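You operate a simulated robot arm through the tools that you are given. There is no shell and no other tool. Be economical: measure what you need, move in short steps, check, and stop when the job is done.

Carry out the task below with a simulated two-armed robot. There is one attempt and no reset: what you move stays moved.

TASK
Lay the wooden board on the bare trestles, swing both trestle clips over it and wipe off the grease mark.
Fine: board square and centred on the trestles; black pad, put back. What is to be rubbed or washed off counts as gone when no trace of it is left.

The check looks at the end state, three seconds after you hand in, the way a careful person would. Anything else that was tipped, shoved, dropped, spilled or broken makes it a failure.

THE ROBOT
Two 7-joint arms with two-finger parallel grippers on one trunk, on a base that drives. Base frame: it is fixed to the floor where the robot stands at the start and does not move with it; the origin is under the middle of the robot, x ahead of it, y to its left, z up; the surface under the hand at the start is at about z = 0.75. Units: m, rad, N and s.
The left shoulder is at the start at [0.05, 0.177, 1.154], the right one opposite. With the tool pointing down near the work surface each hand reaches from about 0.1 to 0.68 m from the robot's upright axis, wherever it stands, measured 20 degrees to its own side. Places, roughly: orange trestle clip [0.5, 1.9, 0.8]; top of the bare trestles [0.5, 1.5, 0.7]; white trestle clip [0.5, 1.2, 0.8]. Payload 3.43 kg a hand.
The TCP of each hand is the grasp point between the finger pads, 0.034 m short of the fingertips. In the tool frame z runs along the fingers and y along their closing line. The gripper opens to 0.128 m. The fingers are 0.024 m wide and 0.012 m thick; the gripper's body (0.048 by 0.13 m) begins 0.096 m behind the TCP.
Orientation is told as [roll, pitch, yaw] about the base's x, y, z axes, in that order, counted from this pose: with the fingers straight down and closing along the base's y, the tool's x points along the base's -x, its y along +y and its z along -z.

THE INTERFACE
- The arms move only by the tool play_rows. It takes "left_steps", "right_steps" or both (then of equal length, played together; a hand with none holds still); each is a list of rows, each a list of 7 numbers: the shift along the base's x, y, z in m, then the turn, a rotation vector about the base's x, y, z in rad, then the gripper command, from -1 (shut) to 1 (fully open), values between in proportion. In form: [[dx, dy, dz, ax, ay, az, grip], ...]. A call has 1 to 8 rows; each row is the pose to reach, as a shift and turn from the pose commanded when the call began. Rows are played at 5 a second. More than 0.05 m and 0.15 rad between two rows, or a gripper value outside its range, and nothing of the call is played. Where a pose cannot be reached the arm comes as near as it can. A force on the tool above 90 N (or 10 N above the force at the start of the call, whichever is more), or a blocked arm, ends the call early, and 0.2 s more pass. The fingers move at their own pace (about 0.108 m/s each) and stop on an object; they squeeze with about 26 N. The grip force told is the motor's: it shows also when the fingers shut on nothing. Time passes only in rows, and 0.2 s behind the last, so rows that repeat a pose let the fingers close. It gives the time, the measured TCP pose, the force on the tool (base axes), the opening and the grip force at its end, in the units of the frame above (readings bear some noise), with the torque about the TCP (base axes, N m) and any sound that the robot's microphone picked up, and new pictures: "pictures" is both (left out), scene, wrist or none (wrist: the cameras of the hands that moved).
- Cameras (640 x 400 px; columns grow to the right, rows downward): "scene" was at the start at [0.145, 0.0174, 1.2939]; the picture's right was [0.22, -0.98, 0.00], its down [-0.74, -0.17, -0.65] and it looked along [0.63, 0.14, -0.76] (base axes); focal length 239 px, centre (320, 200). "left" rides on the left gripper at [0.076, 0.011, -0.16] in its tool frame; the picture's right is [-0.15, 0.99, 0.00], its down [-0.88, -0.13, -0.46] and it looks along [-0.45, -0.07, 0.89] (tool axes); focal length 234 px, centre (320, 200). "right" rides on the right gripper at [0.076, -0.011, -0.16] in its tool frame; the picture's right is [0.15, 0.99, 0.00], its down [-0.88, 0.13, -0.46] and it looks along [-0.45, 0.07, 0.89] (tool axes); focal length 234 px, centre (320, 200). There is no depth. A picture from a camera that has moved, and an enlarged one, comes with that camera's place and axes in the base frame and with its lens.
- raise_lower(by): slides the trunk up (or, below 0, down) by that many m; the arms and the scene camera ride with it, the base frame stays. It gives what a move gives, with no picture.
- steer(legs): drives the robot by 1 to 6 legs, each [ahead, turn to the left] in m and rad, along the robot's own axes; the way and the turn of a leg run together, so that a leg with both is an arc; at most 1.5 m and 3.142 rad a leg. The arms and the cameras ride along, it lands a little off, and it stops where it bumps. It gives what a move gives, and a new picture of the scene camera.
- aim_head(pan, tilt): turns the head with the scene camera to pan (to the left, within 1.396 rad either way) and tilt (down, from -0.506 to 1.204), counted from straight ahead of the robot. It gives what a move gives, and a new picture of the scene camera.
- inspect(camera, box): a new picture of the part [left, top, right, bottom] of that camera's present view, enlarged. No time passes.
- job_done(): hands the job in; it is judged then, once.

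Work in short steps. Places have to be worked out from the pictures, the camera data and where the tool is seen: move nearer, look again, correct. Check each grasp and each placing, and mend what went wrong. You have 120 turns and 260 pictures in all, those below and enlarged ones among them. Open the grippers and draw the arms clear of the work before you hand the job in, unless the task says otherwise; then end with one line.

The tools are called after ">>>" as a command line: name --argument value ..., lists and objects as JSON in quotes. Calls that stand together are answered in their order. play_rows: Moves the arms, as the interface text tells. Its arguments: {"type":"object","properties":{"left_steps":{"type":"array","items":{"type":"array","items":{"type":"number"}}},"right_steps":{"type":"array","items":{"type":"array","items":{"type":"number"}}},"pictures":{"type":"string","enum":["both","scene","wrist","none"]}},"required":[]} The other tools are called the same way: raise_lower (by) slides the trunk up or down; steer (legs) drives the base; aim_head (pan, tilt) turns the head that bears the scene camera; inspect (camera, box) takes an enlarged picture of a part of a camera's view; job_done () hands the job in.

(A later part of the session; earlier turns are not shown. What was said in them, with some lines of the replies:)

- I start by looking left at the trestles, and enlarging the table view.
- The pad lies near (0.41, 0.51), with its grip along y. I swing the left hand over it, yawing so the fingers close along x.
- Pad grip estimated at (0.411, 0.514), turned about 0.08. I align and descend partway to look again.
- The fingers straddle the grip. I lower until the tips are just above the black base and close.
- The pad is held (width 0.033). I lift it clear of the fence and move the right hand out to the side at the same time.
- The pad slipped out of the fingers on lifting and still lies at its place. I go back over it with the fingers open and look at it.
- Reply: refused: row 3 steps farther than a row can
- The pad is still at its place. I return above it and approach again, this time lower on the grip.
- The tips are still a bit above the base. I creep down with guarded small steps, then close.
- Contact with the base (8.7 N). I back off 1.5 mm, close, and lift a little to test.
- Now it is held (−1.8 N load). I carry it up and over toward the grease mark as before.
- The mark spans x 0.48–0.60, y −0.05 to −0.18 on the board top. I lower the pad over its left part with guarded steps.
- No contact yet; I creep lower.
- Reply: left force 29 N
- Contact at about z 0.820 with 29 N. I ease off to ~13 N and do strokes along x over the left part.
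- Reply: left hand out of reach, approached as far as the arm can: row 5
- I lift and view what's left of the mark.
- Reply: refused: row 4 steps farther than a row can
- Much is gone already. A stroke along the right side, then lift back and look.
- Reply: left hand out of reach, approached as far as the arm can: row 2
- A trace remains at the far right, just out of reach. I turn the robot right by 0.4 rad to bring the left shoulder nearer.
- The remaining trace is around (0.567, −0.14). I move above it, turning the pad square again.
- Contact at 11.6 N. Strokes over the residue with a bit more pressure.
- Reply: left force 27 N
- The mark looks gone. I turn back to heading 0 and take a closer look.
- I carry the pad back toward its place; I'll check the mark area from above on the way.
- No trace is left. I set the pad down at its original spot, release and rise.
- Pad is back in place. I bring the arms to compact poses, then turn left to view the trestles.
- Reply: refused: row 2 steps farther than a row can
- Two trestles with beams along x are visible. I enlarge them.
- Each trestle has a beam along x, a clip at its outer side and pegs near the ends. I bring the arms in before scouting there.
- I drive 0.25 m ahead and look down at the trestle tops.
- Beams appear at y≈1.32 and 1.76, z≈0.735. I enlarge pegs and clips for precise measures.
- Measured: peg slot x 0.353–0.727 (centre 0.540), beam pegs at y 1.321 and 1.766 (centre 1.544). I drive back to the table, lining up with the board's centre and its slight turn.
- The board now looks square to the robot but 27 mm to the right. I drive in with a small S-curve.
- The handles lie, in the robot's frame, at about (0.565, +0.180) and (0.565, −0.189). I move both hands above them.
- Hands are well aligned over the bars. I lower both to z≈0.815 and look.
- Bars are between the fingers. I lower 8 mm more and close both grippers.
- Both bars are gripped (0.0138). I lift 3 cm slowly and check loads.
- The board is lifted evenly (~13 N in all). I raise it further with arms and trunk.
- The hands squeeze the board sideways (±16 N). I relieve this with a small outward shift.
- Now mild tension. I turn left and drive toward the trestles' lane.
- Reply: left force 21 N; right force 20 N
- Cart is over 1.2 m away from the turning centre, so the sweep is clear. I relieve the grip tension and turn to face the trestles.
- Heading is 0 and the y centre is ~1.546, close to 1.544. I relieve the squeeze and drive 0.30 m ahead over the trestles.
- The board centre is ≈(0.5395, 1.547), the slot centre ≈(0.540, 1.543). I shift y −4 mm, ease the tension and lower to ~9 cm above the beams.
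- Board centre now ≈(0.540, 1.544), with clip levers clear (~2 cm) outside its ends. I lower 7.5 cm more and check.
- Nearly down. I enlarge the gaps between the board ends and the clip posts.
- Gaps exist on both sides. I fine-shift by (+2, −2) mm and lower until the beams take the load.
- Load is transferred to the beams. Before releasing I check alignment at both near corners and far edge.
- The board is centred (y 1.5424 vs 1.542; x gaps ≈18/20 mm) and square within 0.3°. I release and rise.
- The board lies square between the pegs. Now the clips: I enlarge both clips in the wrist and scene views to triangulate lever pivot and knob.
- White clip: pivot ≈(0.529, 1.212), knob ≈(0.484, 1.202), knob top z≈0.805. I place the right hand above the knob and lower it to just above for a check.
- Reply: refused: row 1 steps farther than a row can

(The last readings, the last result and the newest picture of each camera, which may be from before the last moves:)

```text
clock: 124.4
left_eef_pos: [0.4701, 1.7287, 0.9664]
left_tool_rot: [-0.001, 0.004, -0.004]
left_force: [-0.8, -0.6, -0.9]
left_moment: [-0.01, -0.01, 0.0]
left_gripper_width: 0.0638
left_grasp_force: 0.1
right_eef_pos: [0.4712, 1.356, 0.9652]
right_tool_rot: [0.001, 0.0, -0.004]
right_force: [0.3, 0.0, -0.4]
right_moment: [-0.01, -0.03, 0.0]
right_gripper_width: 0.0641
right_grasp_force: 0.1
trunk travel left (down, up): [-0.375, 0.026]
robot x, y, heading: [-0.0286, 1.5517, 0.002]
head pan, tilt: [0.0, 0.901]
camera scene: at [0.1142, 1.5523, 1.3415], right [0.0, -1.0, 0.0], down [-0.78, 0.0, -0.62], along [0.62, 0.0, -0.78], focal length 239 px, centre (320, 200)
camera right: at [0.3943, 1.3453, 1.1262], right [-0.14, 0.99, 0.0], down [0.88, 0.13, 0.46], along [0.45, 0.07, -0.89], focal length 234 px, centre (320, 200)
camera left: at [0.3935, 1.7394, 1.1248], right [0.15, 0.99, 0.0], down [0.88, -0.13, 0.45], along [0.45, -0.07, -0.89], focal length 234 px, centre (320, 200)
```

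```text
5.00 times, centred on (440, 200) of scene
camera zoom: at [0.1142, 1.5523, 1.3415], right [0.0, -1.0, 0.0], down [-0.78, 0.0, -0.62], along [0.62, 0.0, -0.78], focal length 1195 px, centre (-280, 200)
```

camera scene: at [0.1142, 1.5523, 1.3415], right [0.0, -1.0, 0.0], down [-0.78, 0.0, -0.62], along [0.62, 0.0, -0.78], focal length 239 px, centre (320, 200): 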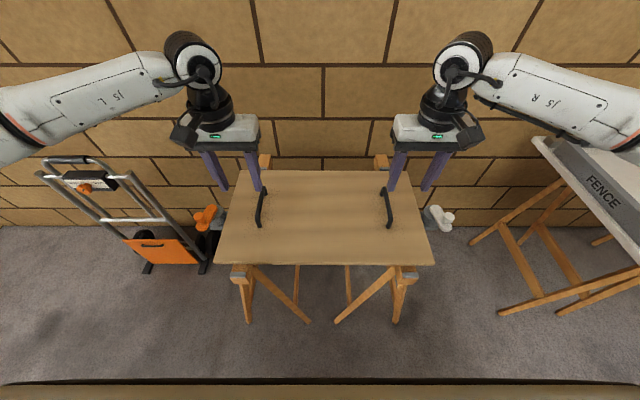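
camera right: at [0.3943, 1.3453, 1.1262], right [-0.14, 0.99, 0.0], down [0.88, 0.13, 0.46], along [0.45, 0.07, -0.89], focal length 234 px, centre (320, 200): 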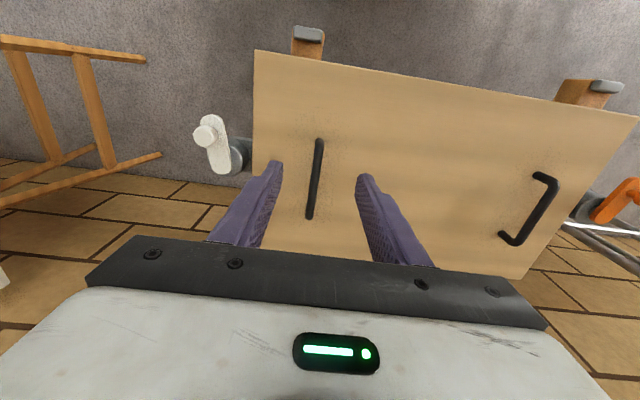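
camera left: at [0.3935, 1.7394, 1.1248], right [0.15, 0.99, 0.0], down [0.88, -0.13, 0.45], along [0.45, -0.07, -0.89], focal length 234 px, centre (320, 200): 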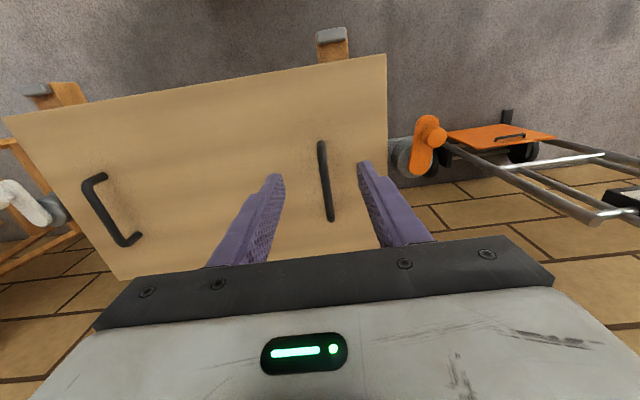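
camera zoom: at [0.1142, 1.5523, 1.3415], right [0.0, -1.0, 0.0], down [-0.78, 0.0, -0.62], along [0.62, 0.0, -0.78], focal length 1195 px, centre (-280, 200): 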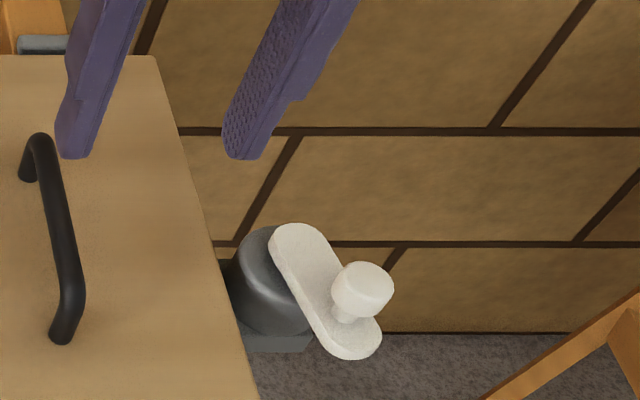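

Row 1 was slightly too long; I use smaller steps.

>>> play_rows --right_steps '[[0.003, -0.04, 0, 0, 0, 0, 0], [0.006, -0.08, 0, 0, 0, 0, 0], [0.01, -0.12, 0, 0, 0, 0, 0], [0.013, -0.154, -0.02, 0, 0, 0, 0], [0.013, -0.154, -0.06, 0, 0, 0, 0], [0.013, -0.154, -0.1, 0, 0, 0, 0]]' --left_steps '[[-0.03, 0, 0, 0, 0, 0, 0], [-0.06, 0.0, 0.02, 0, 0, 0, 0], [-0.09, 0, 0.04, 0, 0, 0, 0], [-0.12, 0, 0.06, 0, 0, 0, 0], [-0.15, 0, 0.06, 0, 0, 0, 0], [-0.15, 0, 0.06, 0, 0, 0, 0]]' --pictures "wrist"

>>> inspect --camera "scene" --box '[392, 160, 488, 240]'

```text
clock: 125.8
left_eef_pos: [0.3218, 1.7255, 1.0258]
left_tool_rot: [-0.002, 0.003, -0.003]
left_force: [-0.1, -0.1, -0.6]
left_moment: [0.05, 0.04, 0.02]
left_gripper_width: 0.064
left_grasp_force: 0.1
right_eef_pos: [0.4861, 1.2015, 0.8635]
right_tool_rot: [0.001, 0.0, 0.0]
right_force: [0.8, -0.2, 0.1]
right_moment: [0.07, 0.03, -0.01]
right_gripper_width: 0.0639
right_grasp_force: 0.2
trunk travel left (down, up): [-0.375, 0.026]
robot x, y, heading: [-0.031, 1.5524, -0.002]
head pan, tilt: [0.0, 0.901]
camera right: at [0.4095, 1.1901, 1.0243], right [-0.14, 0.99, 0.0], down [0.88, 0.13, 0.46], along [0.45, 0.07, -0.89], focal length 234 px, centre (320, 200)
camera left: at [0.2449, 1.7387, 1.1848], right [0.15, 0.99, 0.0], down [0.88, -0.13, 0.45], along [0.45, -0.07, -0.89], focal length 234 px, centre (320, 200)
```

right: 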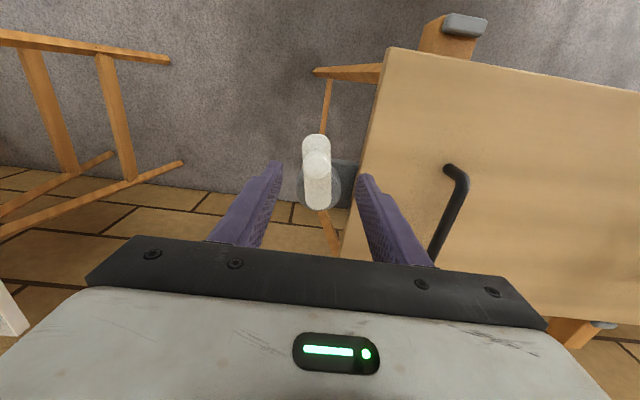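
left: 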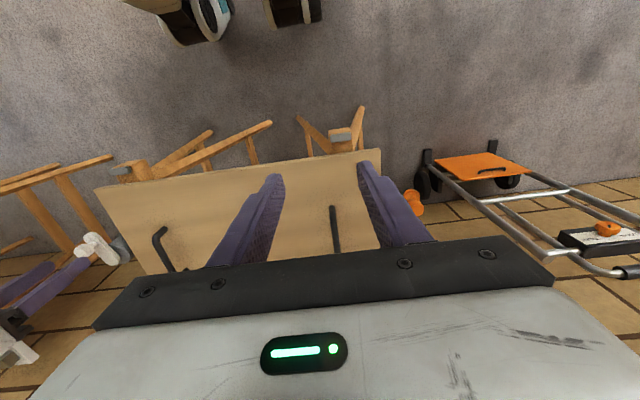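

```text
5.00 times, centred on (440, 200) of scene
camera zoom: at [0.1155, 1.5519, 1.3413], right [0.0, -1.0, 0.0], down [-0.78, 0.0, -0.62], along [0.62, 0.0, -0.78], focal length 1195 px, centre (-280, 200)
```

zoom: 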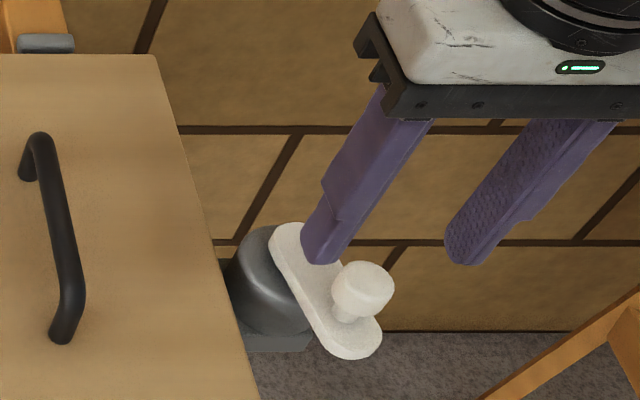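

The knob sits between the fingers, at ≈(0.483, 1.199). I descend and narrow the fingers to a loose cage.

>>> play_rows --right_steps '[[-0.002, -0.001, -0.025, 0, 0, 0, 0], [-0.003, -0.001, -0.045, 0, 0, 0, 0], [-0.003, -0.001, -0.045, 0, 0, 0, -0.3], [-0.003, -0.001, -0.045, 0, 0, 0, -0.3]]' --pictures "wrist"

>>> inspect --camera "scene" --box '[392, 170, 488, 250]'

```text
clock: 126.8
left_eef_pos: [0.3208, 1.7271, 1.0249]
left_tool_rot: [-0.004, 0.003, -0.003]
left_force: [-0.4, 0.1, -0.3]
left_moment: [-0.01, -0.02, -0.01]
left_gripper_width: 0.0639
left_grasp_force: 0.1
right_eef_pos: [0.4839, 1.2021, 0.8199]
right_tool_rot: [0.001, 0.0, -0.002]
right_force: [0.1, 0.7, 0.4]
right_moment: [-0.03, 0.0, 0.0]
right_gripper_width: 0.0448
right_grasp_force: 0.0
trunk travel left (down, up): [-0.375, 0.026]
robot x, y, heading: [-0.0286, 1.5533, 0.001]
head pan, tilt: [0.0, 0.901]
camera right: at [0.4065, 1.1902, 0.9794], right [-0.14, 0.99, 0.0], down [0.88, 0.13, 0.46], along [0.45, 0.07, -0.89], focal length 234 px, centre (320, 200)
```

right: 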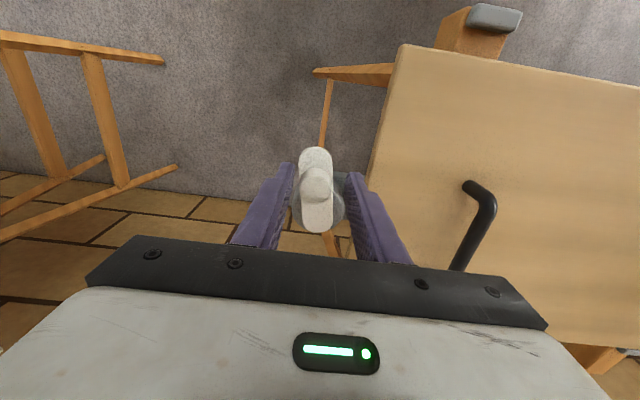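

```text
5.00 times, centred on (440, 210) of scene
camera zoom: at [0.1151, 1.5523, 1.3413], right [0.0, -1.0, 0.0], down [-0.78, 0.0, -0.62], along [0.62, 0.0, -0.78], focal length 1195 px, centre (-280, 150)
```

zoom: 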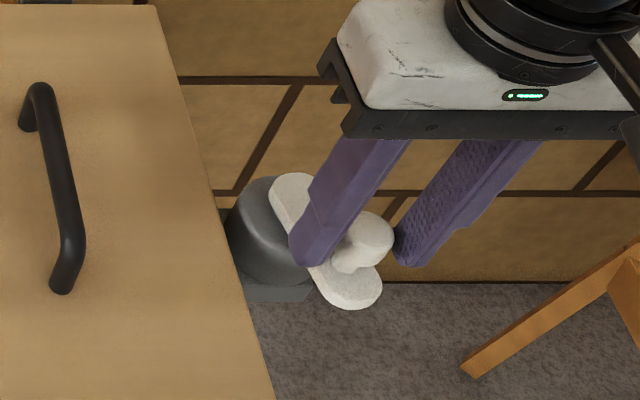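

Caged. I swing the knob along the first part of its arc toward the board, turning the hand with it.

>>> play_rows --right_steps '[[-0.0012, 0.0067, 0, 0, 0, -0.14, -0.3], [-0.0015, 0.0134, 0, 0, 0, -0.279, -0.3], [-0.0008, 0.0202, 0, 0, 0, -0.419, -0.3], [0.0008, 0.0267, 0, 0, 0, -0.558, -0.3], [0.0033, 0.033, 0, 0, 0, -0.698, -0.3]]' --pictures "wrist"

>>> inspect --camera "scene" --box '[392, 170, 488, 250]'

```text
clock: 128.0
left_eef_pos: [0.3211, 1.7267, 1.0256]
left_tool_rot: [-0.001, 0.004, -0.004]
left_force: [0.0, -0.1, -0.2]
left_moment: [-0.01, 0.03, -0.01]
left_gripper_width: 0.0641
left_grasp_force: 0.0
right_eef_pos: [0.4858, 1.2351, 0.8197]
right_tool_rot: [0.002, -0.002, -0.701]
right_force: [-0.1, -0.5, -0.7]
right_moment: [-0.03, 0.01, 0.02]
right_gripper_width: 0.0447
right_grasp_force: 0.1
trunk travel left (down, up): [-0.375, 0.026]
robot x, y, heading: [-0.03, 1.553, 0.004]
head pan, tilt: [0.0, 0.901]
camera right: at [0.4198, 1.2748, 0.9798], right [0.53, 0.85, 0.0], down [0.76, -0.47, 0.46], along [0.39, -0.24, -0.89], focal length 234 px, centre (320, 200)
```

right: 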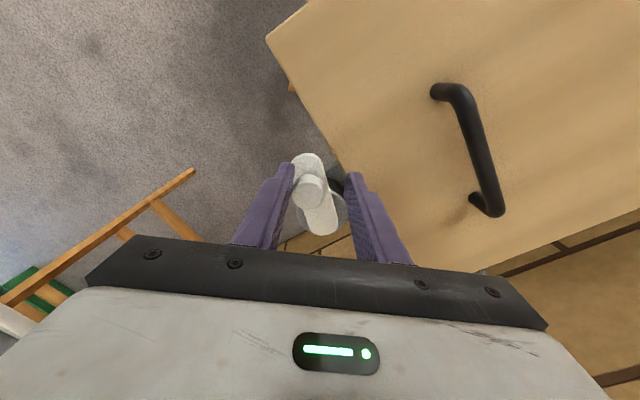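

```text
5.00 times, centred on (440, 210) of scene
camera zoom: at [0.1152, 1.5523, 1.3413], right [0.0, -1.0, 0.0], down [-0.78, 0.0, -0.62], along [0.62, 0.0, -0.78], focal length 1195 px, centre (-280, 150)
```

zoom: 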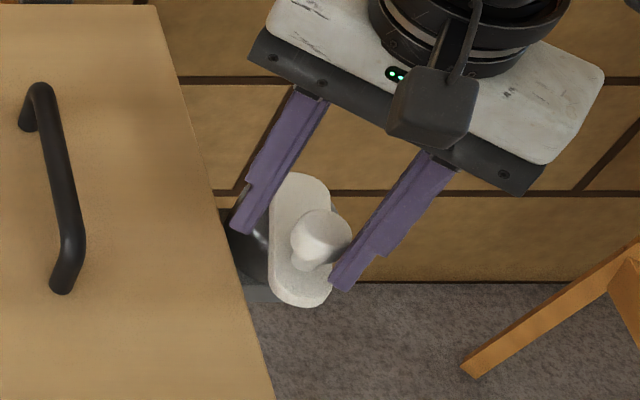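

The lever follows. I continue the arc to point over the board.

>>> play_rows --right_steps '[[0.0034, 0.0059, 0, 0, 0, -0.14, -0.3], [0.0075, 0.0113, 0, 0, 0, -0.279, -0.3], [0.0123, 0.016, 0, 0, 0, -0.419, -0.3], [0.0178, 0.02, 0, 0, 0, -0.558, -0.3], [0.0237, 0.0232, 0, 0, 0, -0.698, -0.3], [0.0301, 0.0256, 0, 0, 0, -0.837, -0.3], [0.0367, 0.027, 0, 0, 0, -0.977, -0.3], [0.0437, 0.0275, 0, 0, 0, -1.117, -0.3]]' --pictures "wrist"

>>> inspect --camera "scene" --box '[392, 170, 488, 250]'

```text
clock: 129.8
left_eef_pos: [0.3218, 1.7275, 1.026]
left_tool_rot: [-0.001, 0.004, -0.001]
left_force: [-0.3, 0.2, 0.6]
left_moment: [0.02, 0.04, -0.01]
left_gripper_width: 0.0637
left_grasp_force: 0.2
right_eef_pos: [0.5297, 1.2626, 0.8192]
right_tool_rot: [0.001, 0.0, -1.82]
right_force: [-1.0, 1.7, -0.9]
right_moment: [0.0, 0.05, -0.07]
right_gripper_width: 0.0458
right_grasp_force: 1.1
trunk travel left (down, up): [-0.375, 0.026]
robot x, y, heading: [-0.0331, 1.5504, 0.002]
head pan, tilt: [0.0, 0.901]
camera right: at [0.5362, 1.3389, 0.9798], right [0.99, -0.1, 0.0], down [-0.09, -0.89, 0.46], along [-0.05, -0.45, -0.89], focal length 234 px, centre (320, 200)
```

right: 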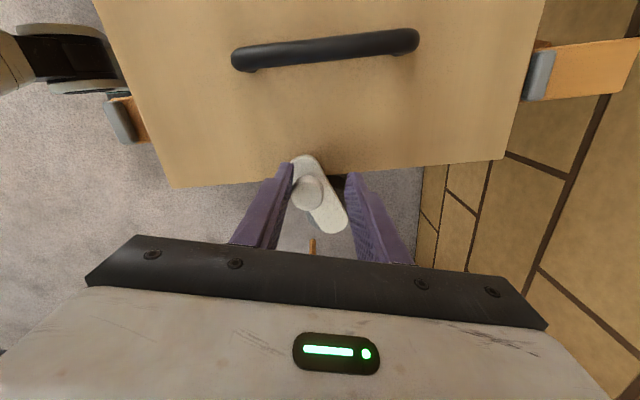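

```text
5.00 times, centred on (440, 210) of scene
camera zoom: at [0.1151, 1.5525, 1.3414], right [0.0, -1.0, 0.0], down [-0.78, 0.0, -0.62], along [0.62, 0.0, -0.78], focal length 1195 px, centre (-280, 150)
```

zoom: 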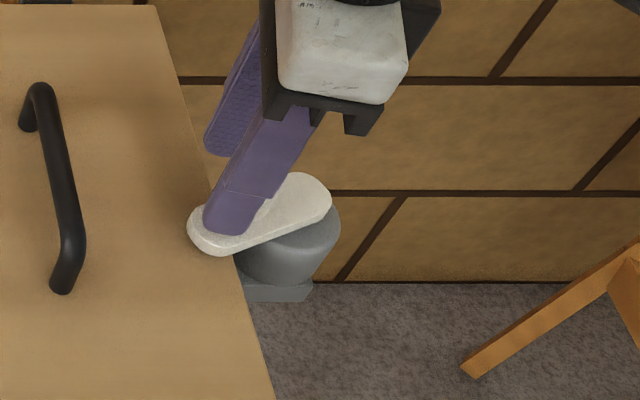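

The lever lies over the board edge but ~25° short of square on. I push 17 mm further along +x.

>>> play_rows --right_steps '[[0.005, 0.001, 0, 0, 0, 0, -0.3], [0.01, 0.002, 0, 0, 0, 0, -0.3], [0.014, 0.002, 0, 0, 0, 0, -0.3], [0.017, 0.002, 0, 0, 0, 0, -0.3]]' --pictures "wrist"

>>> inspect --camera "scene" --box '[392, 170, 488, 250]'

```text
clock: 130.8
left_eef_pos: [0.3221, 1.7257, 1.026]
left_tool_rot: [-0.003, 0.003, -0.002]
left_force: [0.7, 0.1, 1.1]
left_moment: [0.02, 0.02, 0.01]
left_gripper_width: 0.0639
left_grasp_force: 0.0
right_eef_pos: [0.5456, 1.2636, 0.8199]
right_tool_rot: [0.0, 0.001, -1.816]
right_force: [-0.2, 0.2, -0.4]
right_moment: [-0.02, 0.02, -0.01]
right_gripper_width: 0.0449
right_grasp_force: 0.0
trunk travel left (down, up): [-0.375, 0.026]
robot x, y, heading: [-0.0274, 1.5526, 0.003]
head pan, tilt: [0.0, 0.901]
camera right: at [0.5527, 1.3402, 0.9798], right [1.0, -0.1, 0.0], down [-0.09, -0.89, 0.46], along [-0.04, -0.45, -0.89], focal length 234 px, centre (320, 200)
```

right: 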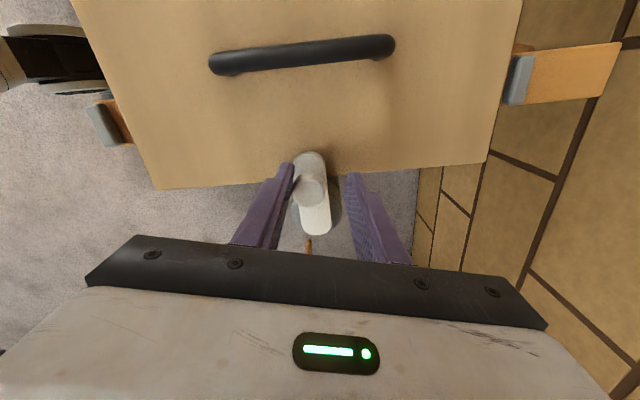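

```text
5.00 times, centred on (440, 210) of scene
camera zoom: at [0.1152, 1.5523, 1.3413], right [0.0, -1.0, 0.0], down [-0.78, 0.0, -0.62], along [0.62, 0.0, -0.78], focal length 1195 px, centre (-280, 150)
```

zoom: 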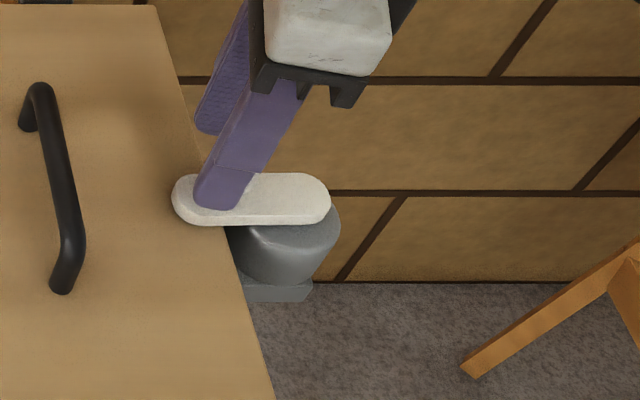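

The white lever now points straight over the board. I retract the right hand and move the left hand toward the orange knob at ≈(0.485, 1.882).

>>> play_rows --right_steps '[[-0.005, 0, 0, 0, 0, 0, -0.1], [-0.005, 0, 0.03, 0, 0, 0.05, -0.1], [-0.01, 0, 0.07, 0, 0, 0.18, 0], [-0.04, 0, 0.1, 0, 0, 0.32, 0], [-0.08, 0, 0.12, 0, 0, 0.46, 0], [-0.12, 0, 0.14, 0, 0, 0.6, 0], [-0.16, 0.02, 0.15, 0, 0, 0.74, 0], [-0.2, 0.04, 0.15, 0, 0, 0.88, 0]]' --left_steps '[[0.0, 0.04, 0, 0, 0, 0, 0], [0.0, 0.08, 0, 0, 0, 0, 0], [0.0, 0.12, 0, 0, 0, 0, 0], [0.03, 0.15, 0, 0, 0, 0, 0], [0.07, 0.155, 0, 0, 0, 0, 0], [0.11, 0.155, -0.02, 0, 0, 0, 0], [0.14, 0.155, -0.05, 0, 0, 0, 0], [0.162, 0.155, -0.09, 0, 0, 0, 0]]' --pictures "none"

>>> play_rows --left_steps '[[0, 0, -0.035, 0, 0, 0, 0], [0, 0, -0.07, 0, 0, 0, 0]]' --right_steps '[[0, 0, 0, 0, 0, 0.14, 0], [0, 0, 0, 0, 0, 0.28, 0]]' --pictures "both"

>>> inspect --camera "scene" --box '[156, 160, 252, 240]'

```text
clock: 132.6
left_eef_pos: [0.4843, 1.8821, 0.9357]
left_tool_rot: [-0.002, 0.004, -0.003]
left_force: [-0.4, -0.2, 0.3]
left_moment: [0.01, 0.0, 0.01]
left_gripper_width: 0.0641
left_grasp_force: 0.1
right_eef_pos: [0.3455, 1.3033, 0.9705]
right_tool_rot: [0.003, -0.001, -0.935]
right_force: [0.7, 1.5, 0.4]
right_moment: [0.0, 0.02, 0.01]
right_gripper_width: 0.0639
right_grasp_force: 0.1
trunk travel left (down, up): [-0.375, 0.026]
robot x, y, heading: [-0.0315, 1.5541, -0.001]
head pan, tilt: [0.0, 0.901]
```

```text
clock: 133.2
left_eef_pos: [0.4832, 1.8821, 0.8651]
left_tool_rot: [-0.001, 0.002, -0.002]
left_force: [0.1, 0.6, 0.1]
left_moment: [0.0, -0.02, 0.01]
left_gripper_width: 0.0637
left_grasp_force: 0.1
right_eef_pos: [0.3464, 1.3043, 0.9701]
right_tool_rot: [-0.001, 0.0, -0.655]
right_force: [0.2, 0.2, -0.6]
right_moment: [0.03, 0.01, -0.01]
right_gripper_width: 0.0641
right_grasp_force: 0.1
trunk travel left (down, up): [-0.375, 0.026]
robot x, y, heading: [-0.0305, 1.5545, 0.007]
head pan, tilt: [0.0, 0.901]
camera scene: at [0.1153, 1.5523, 1.3414], right [0.0, -1.0, 0.0], down [-0.78, 0.0, -0.62], along [0.62, 0.0, -0.78], focal length 239 px, centre (320, 200)
camera right: at [0.2785, 1.341, 1.1304], right [0.49, 0.87, 0.0], down [0.78, -0.43, 0.46], along [0.4, -0.22, -0.89], focal length 234 px, centre (320, 200)
camera left: at [0.4067, 1.8938, 1.0237], right [0.15, 0.99, 0.0], down [0.88, -0.13, 0.45], along [0.45, -0.07, -0.89], focal length 234 px, centre (320, 200)
```

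scene: 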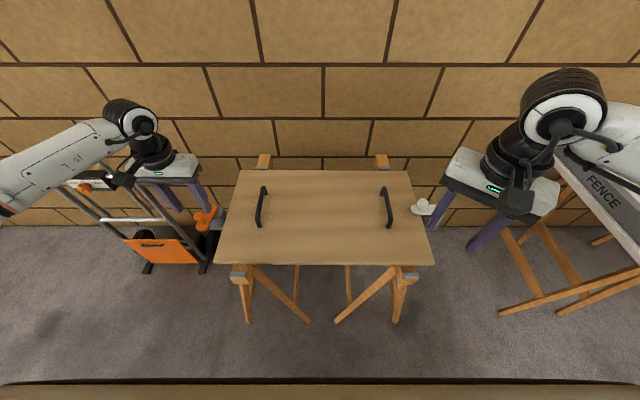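
right: 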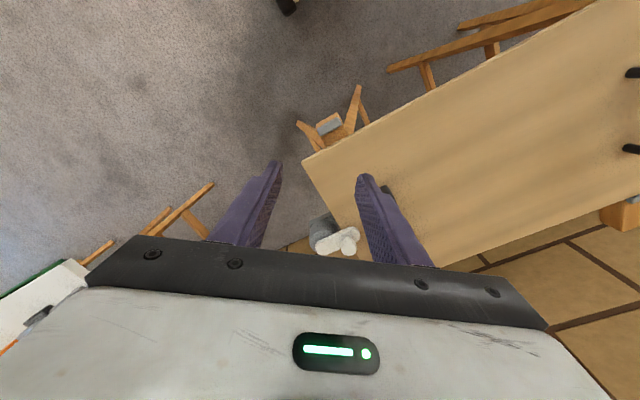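
left: 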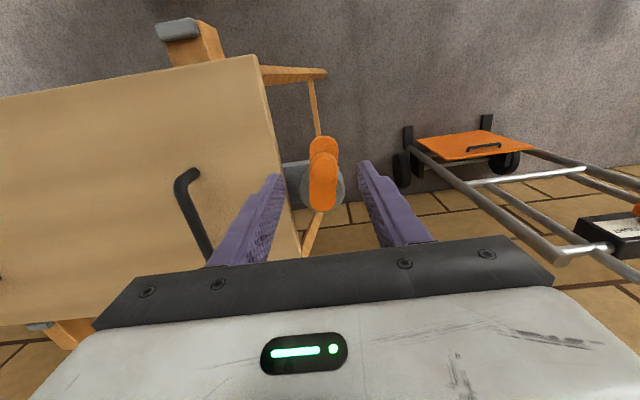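

```text
5.00 times, centred on (204, 200) of scene
camera zoom: at [0.1153, 1.5523, 1.3414], right [0.0, -1.0, 0.0], down [-0.78, 0.0, -0.62], along [0.62, 0.0, -0.78], focal length 1195 px, centre (900, 200)
```

zoom: 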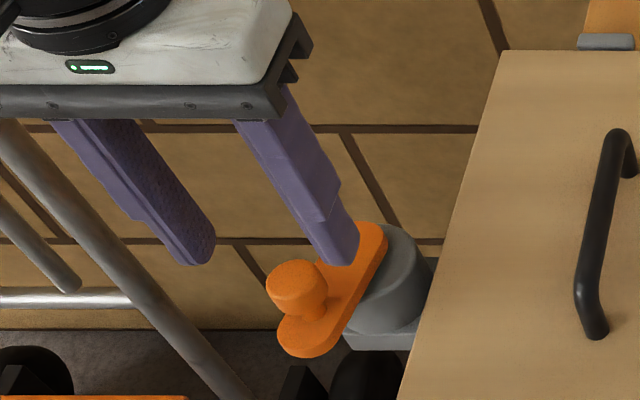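

Aligned like the mirror case. I descend and cage the orange knob.

>>> play_rows --left_steps '[[-0.001, 0.0, -0.025, 0, 0, 0, 0], [-0.001, 0.0, -0.046, 0, 0, 0, 0], [-0.001, 0.0, -0.046, 0, 0, 0, -0.3], [-0.001, 0.0, -0.046, 0, 0, 0, -0.3]]' --pictures "wrist"

>>> inspect --camera "scene" --box '[156, 170, 252, 250]'

```text
clock: 134.2
left_eef_pos: [0.4815, 1.8822, 0.8195]
left_tool_rot: [-0.001, 0.004, -0.003]
left_force: [-1.4, -0.3, 0.4]
left_moment: [0.0, -0.02, -0.01]
left_gripper_width: 0.0448
left_grasp_force: 0.1
right_eef_pos: [0.3464, 1.3056, 0.9703]
right_tool_rot: [0.003, 0.001, -0.657]
right_force: [-0.2, -0.5, -0.9]
right_moment: [-0.02, -0.01, 0.0]
right_gripper_width: 0.0637
right_grasp_force: 0.0
trunk travel left (down, up): [-0.375, 0.026]
robot x, y, heading: [-0.0289, 1.5519, 0.004]
head pan, tilt: [0.0, 0.901]
camera left: at [0.4054, 1.8937, 0.978], right [0.15, 0.99, 0.0], down [0.88, -0.13, 0.45], along [0.45, -0.07, -0.89], focal length 234 px, centre (320, 200)
```

left: 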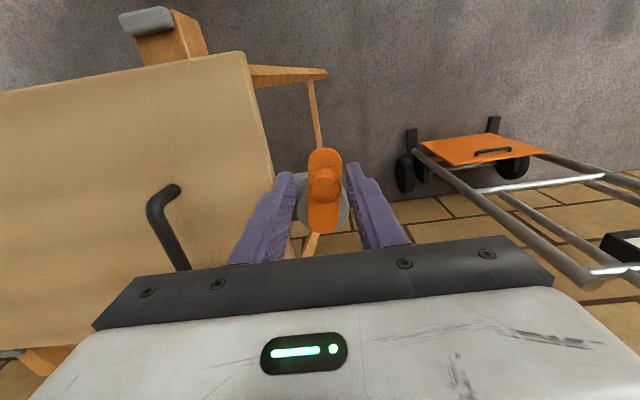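

```text
5.00 times, centred on (204, 210) of scene
camera zoom: at [0.1151, 1.5523, 1.3413], right [0.0, -1.0, 0.0], down [-0.78, 0.0, -0.62], along [0.62, 0.0, -0.78], focal length 1195 px, centre (900, 150)
```

zoom: 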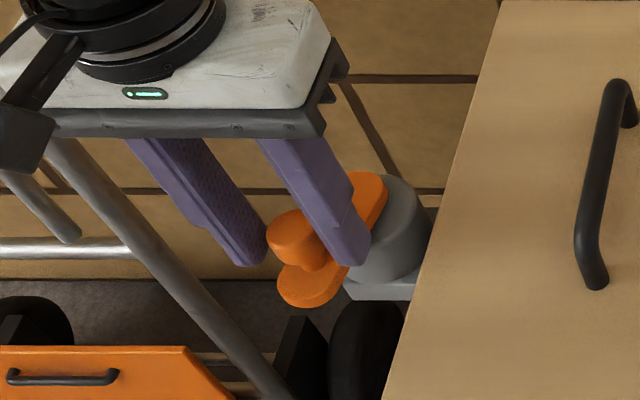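

Caged. Mirrored arc, first part.

>>> play_rows --left_steps '[[-0.0012, -0.0067, 0, 0, 0, 0.14, -0.3], [-0.0015, -0.0134, 0, 0, 0, 0.279, -0.3], [-0.0008, -0.0202, 0, 0, 0, 0.419, -0.3], [0.0008, -0.0267, 0, 0, 0, 0.558, -0.3], [0.0033, -0.033, 0, 0, 0, 0.698, -0.3]]' --pictures "none"

>>> play_rows --left_steps '[[0.0034, -0.0059, 0, 0, 0, 0.14, -0.3], [0.0075, -0.0113, 0, 0, 0, 0.279, -0.3], [0.0123, -0.016, 0, 0, 0, 0.419, -0.3], [0.0178, -0.02, 0, 0, 0, 0.558, -0.3], [0.0237, -0.0232, 0, 0, 0, 0.698, -0.3], [0.0301, -0.0256, 0, 0, 0, 0.837, -0.3], [0.0367, -0.027, 0, 0, 0, 0.977, -0.3], [0.0437, -0.0275, 0, 0, 0, 1.117, -0.3]]' --pictures "wrist"

>>> inspect --camera "scene" --box '[156, 170, 252, 250]'

```text
clock: 135.4
left_eef_pos: [0.4849, 1.8482, 0.8197]
left_tool_rot: [-0.002, 0.004, 0.695]
left_force: [0.1, -0.6, 0.1]
left_moment: [0.01, 0.0, 0.02]
left_gripper_width: 0.0446
left_grasp_force: 0.0
right_eef_pos: [0.3469, 1.3026, 0.9697]
right_tool_rot: [0.002, 0.001, -0.657]
right_force: [-0.2, -0.9, -0.8]
right_moment: [-0.01, 0.0, 0.03]
right_gripper_width: 0.064
right_grasp_force: 0.0
trunk travel left (down, up): [-0.375, 0.026]
robot x, y, heading: [-0.0318, 1.5561, 0.001]
head pan, tilt: [0.0, 0.901]
```

```text
clock: 137.2
left_eef_pos: [0.5295, 1.8222, 0.8201]
left_tool_rot: [-0.002, 0.003, 1.817]
left_force: [-0.9, -0.6, -1.0]
left_moment: [0.0, 0.04, 0.04]
left_gripper_width: 0.0453
left_grasp_force: 0.1
right_eef_pos: [0.3461, 1.3058, 0.9695]
right_tool_rot: [0.001, -0.001, -0.657]
right_force: [0.1, -0.7, 0.2]
right_moment: [0.02, -0.01, -0.01]
right_gripper_width: 0.0638
right_grasp_force: 0.1
trunk travel left (down, up): [-0.375, 0.026]
robot x, y, heading: [-0.0305, 1.5519, 0.002]
head pan, tilt: [0.0, 0.901]
camera left: at [0.5344, 1.7456, 0.9789], right [-1.0, -0.1, 0.0], down [-0.09, 0.89, 0.45], along [-0.04, 0.45, -0.89], focal length 234 px, centre (320, 200)
```

left: 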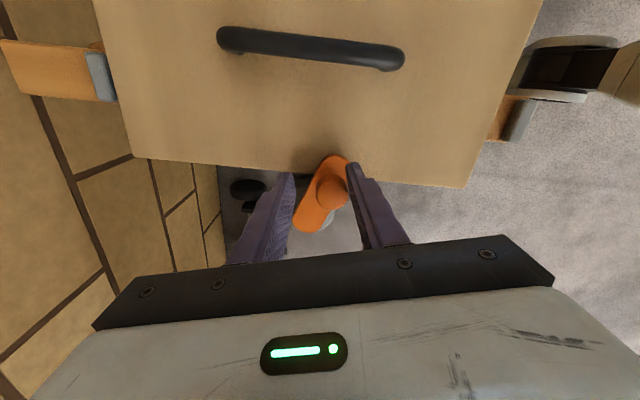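

```text
5.00 times, centred on (204, 210) of scene
camera zoom: at [0.1151, 1.5521, 1.3413], right [0.0, -1.0, 0.0], down [-0.78, 0.0, -0.62], along [0.62, 0.0, -0.78], focal length 1195 px, centre (900, 150)
```

zoom: 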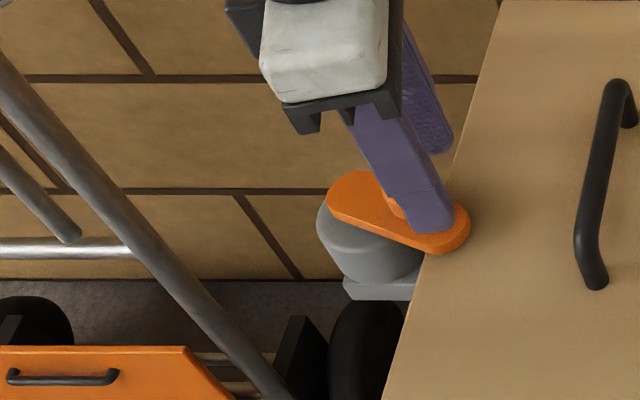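

Same lag as the other side; I push 17 mm further along +x.

>>> play_rows --left_steps '[[0.005, -0.001, 0, 0, 0, 0, -0.3], [0.01, -0.002, 0, 0, 0, 0, -0.3], [0.014, -0.002, 0, 0, 0, 0, -0.3], [0.0175, -0.002, 0, 0, 0, 0, -0.3]]' --pictures "wrist"

>>> inspect --camera "scene" --box '[156, 170, 252, 250]'

```text
clock: 138.2
left_eef_pos: [0.5464, 1.8198, 0.8189]
left_tool_rot: [-0.003, 0.004, 1.812]
left_force: [-0.7, -0.1, -1.3]
left_moment: [0.02, 0.03, 0.0]
left_gripper_width: 0.0449
left_grasp_force: 0.2
right_eef_pos: [0.3458, 1.3036, 0.9706]
right_tool_rot: [0.001, 0.001, -0.658]
right_force: [0.3, -0.5, -0.1]
right_moment: [-0.01, 0.0, 0.04]
right_gripper_width: 0.0639
right_grasp_force: 0.0
trunk travel left (down, up): [-0.375, 0.026]
robot x, y, heading: [-0.0301, 1.5536, 0.002]
head pan, tilt: [0.0, 0.901]
camera left: at [0.5517, 1.7431, 0.9786], right [-1.0, -0.09, 0.0], down [-0.08, 0.89, 0.45], along [-0.04, 0.45, -0.89], focal length 234 px, centre (320, 200)
```

left: 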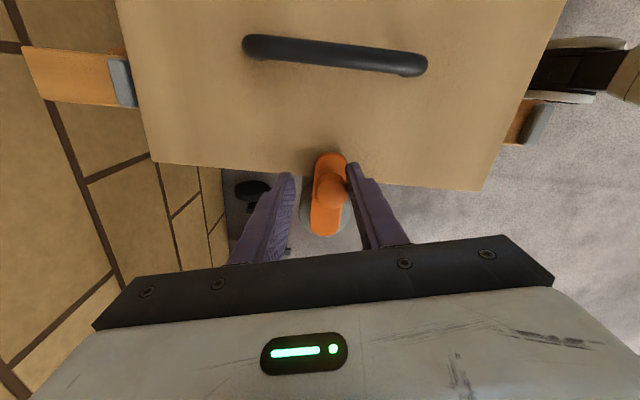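

```text
5.00 times, centred on (204, 210) of scene
camera zoom: at [0.1151, 1.5522, 1.3413], right [0.0, -1.0, 0.0], down [-0.78, 0.0, -0.62], along [0.62, 0.0, -0.78], focal length 1195 px, centre (900, 150)
```

zoom: 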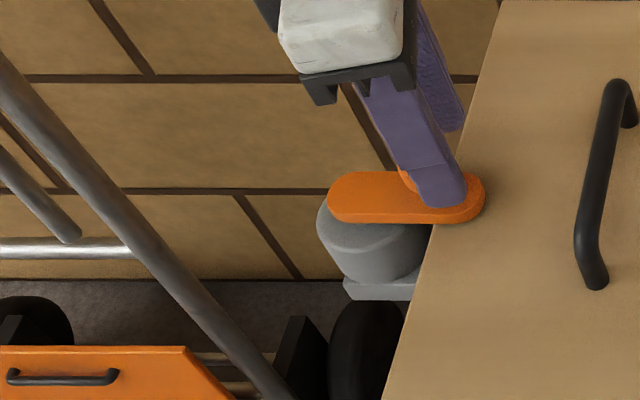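

Both levers are over the board. I retract the left hand up and back and view everything.

>>> play_rows --left_steps '[[-0.005, 0, 0, 0, 0, 0, -0.1], [-0.005, 0, 0.03, 0, 0, -0.05, -0.1], [-0.01, 0, 0.07, 0, 0, -0.18, 0], [-0.04, 0, 0.1, 0, 0, -0.32, 0], [-0.08, 0, 0.12, 0, 0, -0.46, 0], [-0.12, 0, 0.14, 0, 0, -0.6, 0], [-0.16, -0.02, 0.15, 0, 0, -0.74, 0], [-0.2, -0.04, 0.15, 0, 0, -0.88, 0]]' --pictures "none"

>>> steer --legs '[[-0.25, 0]]'

>>> aim_head --pan 0.0 --tilt 0.7

>>> inspect --camera "scene" --box '[220, 140, 420, 265]'

```text
clock: 140.0
left_eef_pos: [0.3456, 1.7797, 0.9711]
left_tool_rot: [-0.003, 0.003, 0.928]
left_force: [0.0, 0.7, -0.9]
left_moment: [-0.02, -0.03, 0.0]
left_gripper_width: 0.0639
left_grasp_force: 0.0
right_eef_pos: [0.3451, 1.3032, 0.9696]
right_tool_rot: [0.003, 0.0, -0.658]
right_force: [0.0, 0.5, 0.5]
right_moment: [0.03, -0.02, 0.01]
right_gripper_width: 0.0641
right_grasp_force: 0.0
trunk travel left (down, up): [-0.375, 0.026]
robot x, y, heading: [-0.0304, 1.5505, 0.002]
head pan, tilt: [0.0, 0.901]
```

```text
clock: 141.8
left_eef_pos: [0.0992, 1.7796, 0.97]
left_tool_rot: [-0.003, 0.002, 0.929]
left_force: [-0.3, 0.3, 0.1]
left_moment: [0.0, -0.03, 0.01]
left_gripper_width: 0.0641
left_grasp_force: 0.0
right_eef_pos: [0.0985, 1.3031, 0.9703]
right_tool_rot: [0.002, 0.001, -0.657]
right_force: [-0.3, 0.0, 0.3]
right_moment: [0.0, -0.03, 0.02]
right_gripper_width: 0.064
right_grasp_force: 0.0
trunk travel left (down, up): [-0.375, 0.026]
robot x, y, heading: [-0.2812, 1.5528, 0.003]
head pan, tilt: [0.0, 0.901]
camera scene: at [-0.1328, 1.5517, 1.3415], right [0.0, -1.0, 0.0], down [-0.78, 0.0, -0.62], along [0.62, 0.0, -0.78], focal length 239 px, centre (320, 200)
```

scene: 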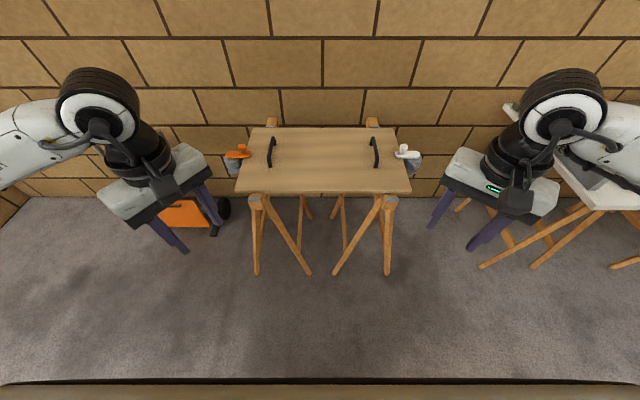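

```text
clock: 142.6
left_eef_pos: [0.0993, 1.7782, 0.9704]
left_tool_rot: [-0.001, 0.004, 0.931]
left_force: [0.5, 0.2, -0.1]
left_moment: [-0.01, -0.02, 0.02]
left_gripper_width: 0.0639
left_grasp_force: 0.1
right_eef_pos: [0.0984, 1.3039, 0.97]
right_tool_rot: [0.002, 0.0, -0.659]
right_force: [0.6, 0.6, 0.2]
right_moment: [0.01, -0.01, -0.02]
right_gripper_width: 0.0641
right_grasp_force: 0.0
trunk travel left (down, up): [-0.375, 0.026]
robot x, y, heading: [-0.2765, 1.549, -0.003]
head pan, tilt: [0.0, 0.7]
camera scene: at [-0.1227, 1.5517, 1.3574], right [0.0, -1.0, 0.0], down [-0.64, 0.0, -0.76], along [0.76, 0.0, -0.64], focal length 239 px, centre (320, 200)
```

scene: 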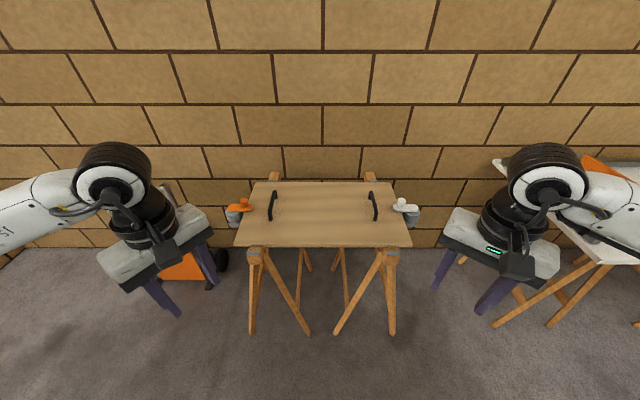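

```text
3.20 times, centred on (320, 202) of scene
camera zoom: at [-0.1227, 1.5517, 1.3574], right [0.0, -1.0, 0.0], down [-0.64, 0.0, -0.76], along [0.76, 0.0, -0.64], focal length 765 px, centre (320, 192)
```

zoom: 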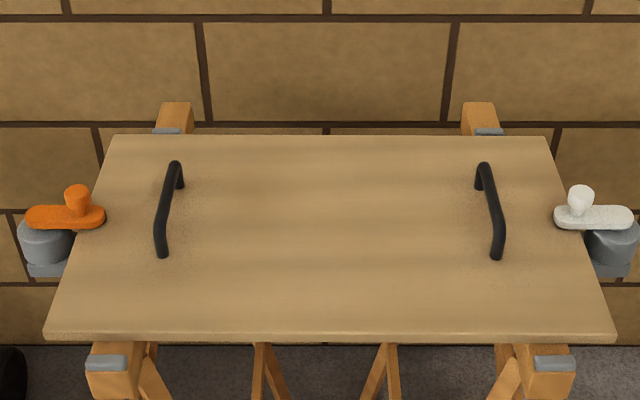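

Everything looks right: board square between pegs, both levers over it. A last close look for any trace of grease.

>>> inspect --camera "scene" --box '[272, 178, 368, 238]'

>>> aim_head --pan -1.0 --tilt 0.5

```text
6.67 times, centred on (320, 208) of scene
camera zoom: at [-0.1227, 1.5517, 1.3574], right [0.0, -1.0, 0.0], down [-0.64, 0.0, -0.76], along [0.76, 0.0, -0.64], focal length 1594 px, centre (320, 147)
```

zoom: 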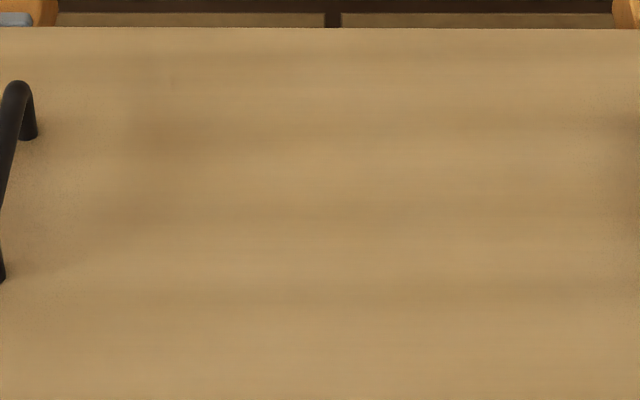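

```text
clock: 143.8
left_eef_pos: [0.0998, 1.7794, 0.9695]
left_tool_rot: [0.0, 0.004, 0.93]
left_force: [-0.1, -0.2, 0.1]
left_moment: [0.02, 0.0, 0.01]
left_gripper_width: 0.0639
left_grasp_force: 0.1
right_eef_pos: [0.0978, 1.3034, 0.9695]
right_tool_rot: [0.003, -0.001, -0.659]
right_force: [0.0, 0.1, 0.7]
right_moment: [0.02, 0.02, -0.01]
right_gripper_width: 0.0643
right_grasp_force: 0.0
trunk travel left (down, up): [-0.375, 0.026]
robot x, y, heading: [-0.272, 1.5485, -0.002]
head pan, tilt: [-1.0, 0.499]
camera scene: at [-0.1583, 1.4751, 1.3752], right [-0.84, -0.54, 0.0], down [-0.26, 0.4, -0.88], along [0.48, -0.74, -0.48], focal length 239 px, centre (320, 200)
```

scene: 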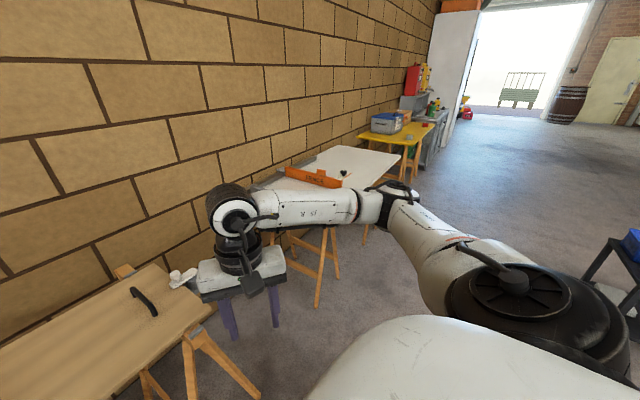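

No trace is left, the pad was set back, and the arms are clear. I open the grippers fully and hand in.

>>> play_rows --left_steps '[[0, 0, 0, 0, 0, 0, 1], [0, 0, 0, 0, 0, 0, 1]]' --right_steps '[[0, 0, 0, 0, 0, 0, 1], [0, 0, 0, 0, 0, 0, 1]]' --pictures "none"

>>> job_done

```text
clock: 144.4
left_eef_pos: [0.0998, 1.7786, 0.9697]
left_tool_rot: [-0.002, 0.003, 0.93]
left_force: [-0.1, 0.9, 1.1]
left_moment: [0.01, 0.01, -0.03]
left_gripper_width: 0.1279
left_grasp_force: 0.1
right_eef_pos: [0.0974, 1.3031, 0.9698]
right_tool_rot: [0.001, 0.0, -0.659]
right_force: [-0.7, 0.7, 0.1]
right_moment: [0.0, 0.02, 0.01]
right_gripper_width: 0.1283
right_grasp_force: 0.0
trunk travel left (down, up): [-0.375, 0.026]
robot x, y, heading: [-0.275, 1.552, 0.001]
head pan, tilt: [-1.0, 0.499]
```

```text
The job is handed in.
```

The board lies square and centred on the trestles with both clips swung over it, no trace of the grease mark shows, and the black pad is back in its place.
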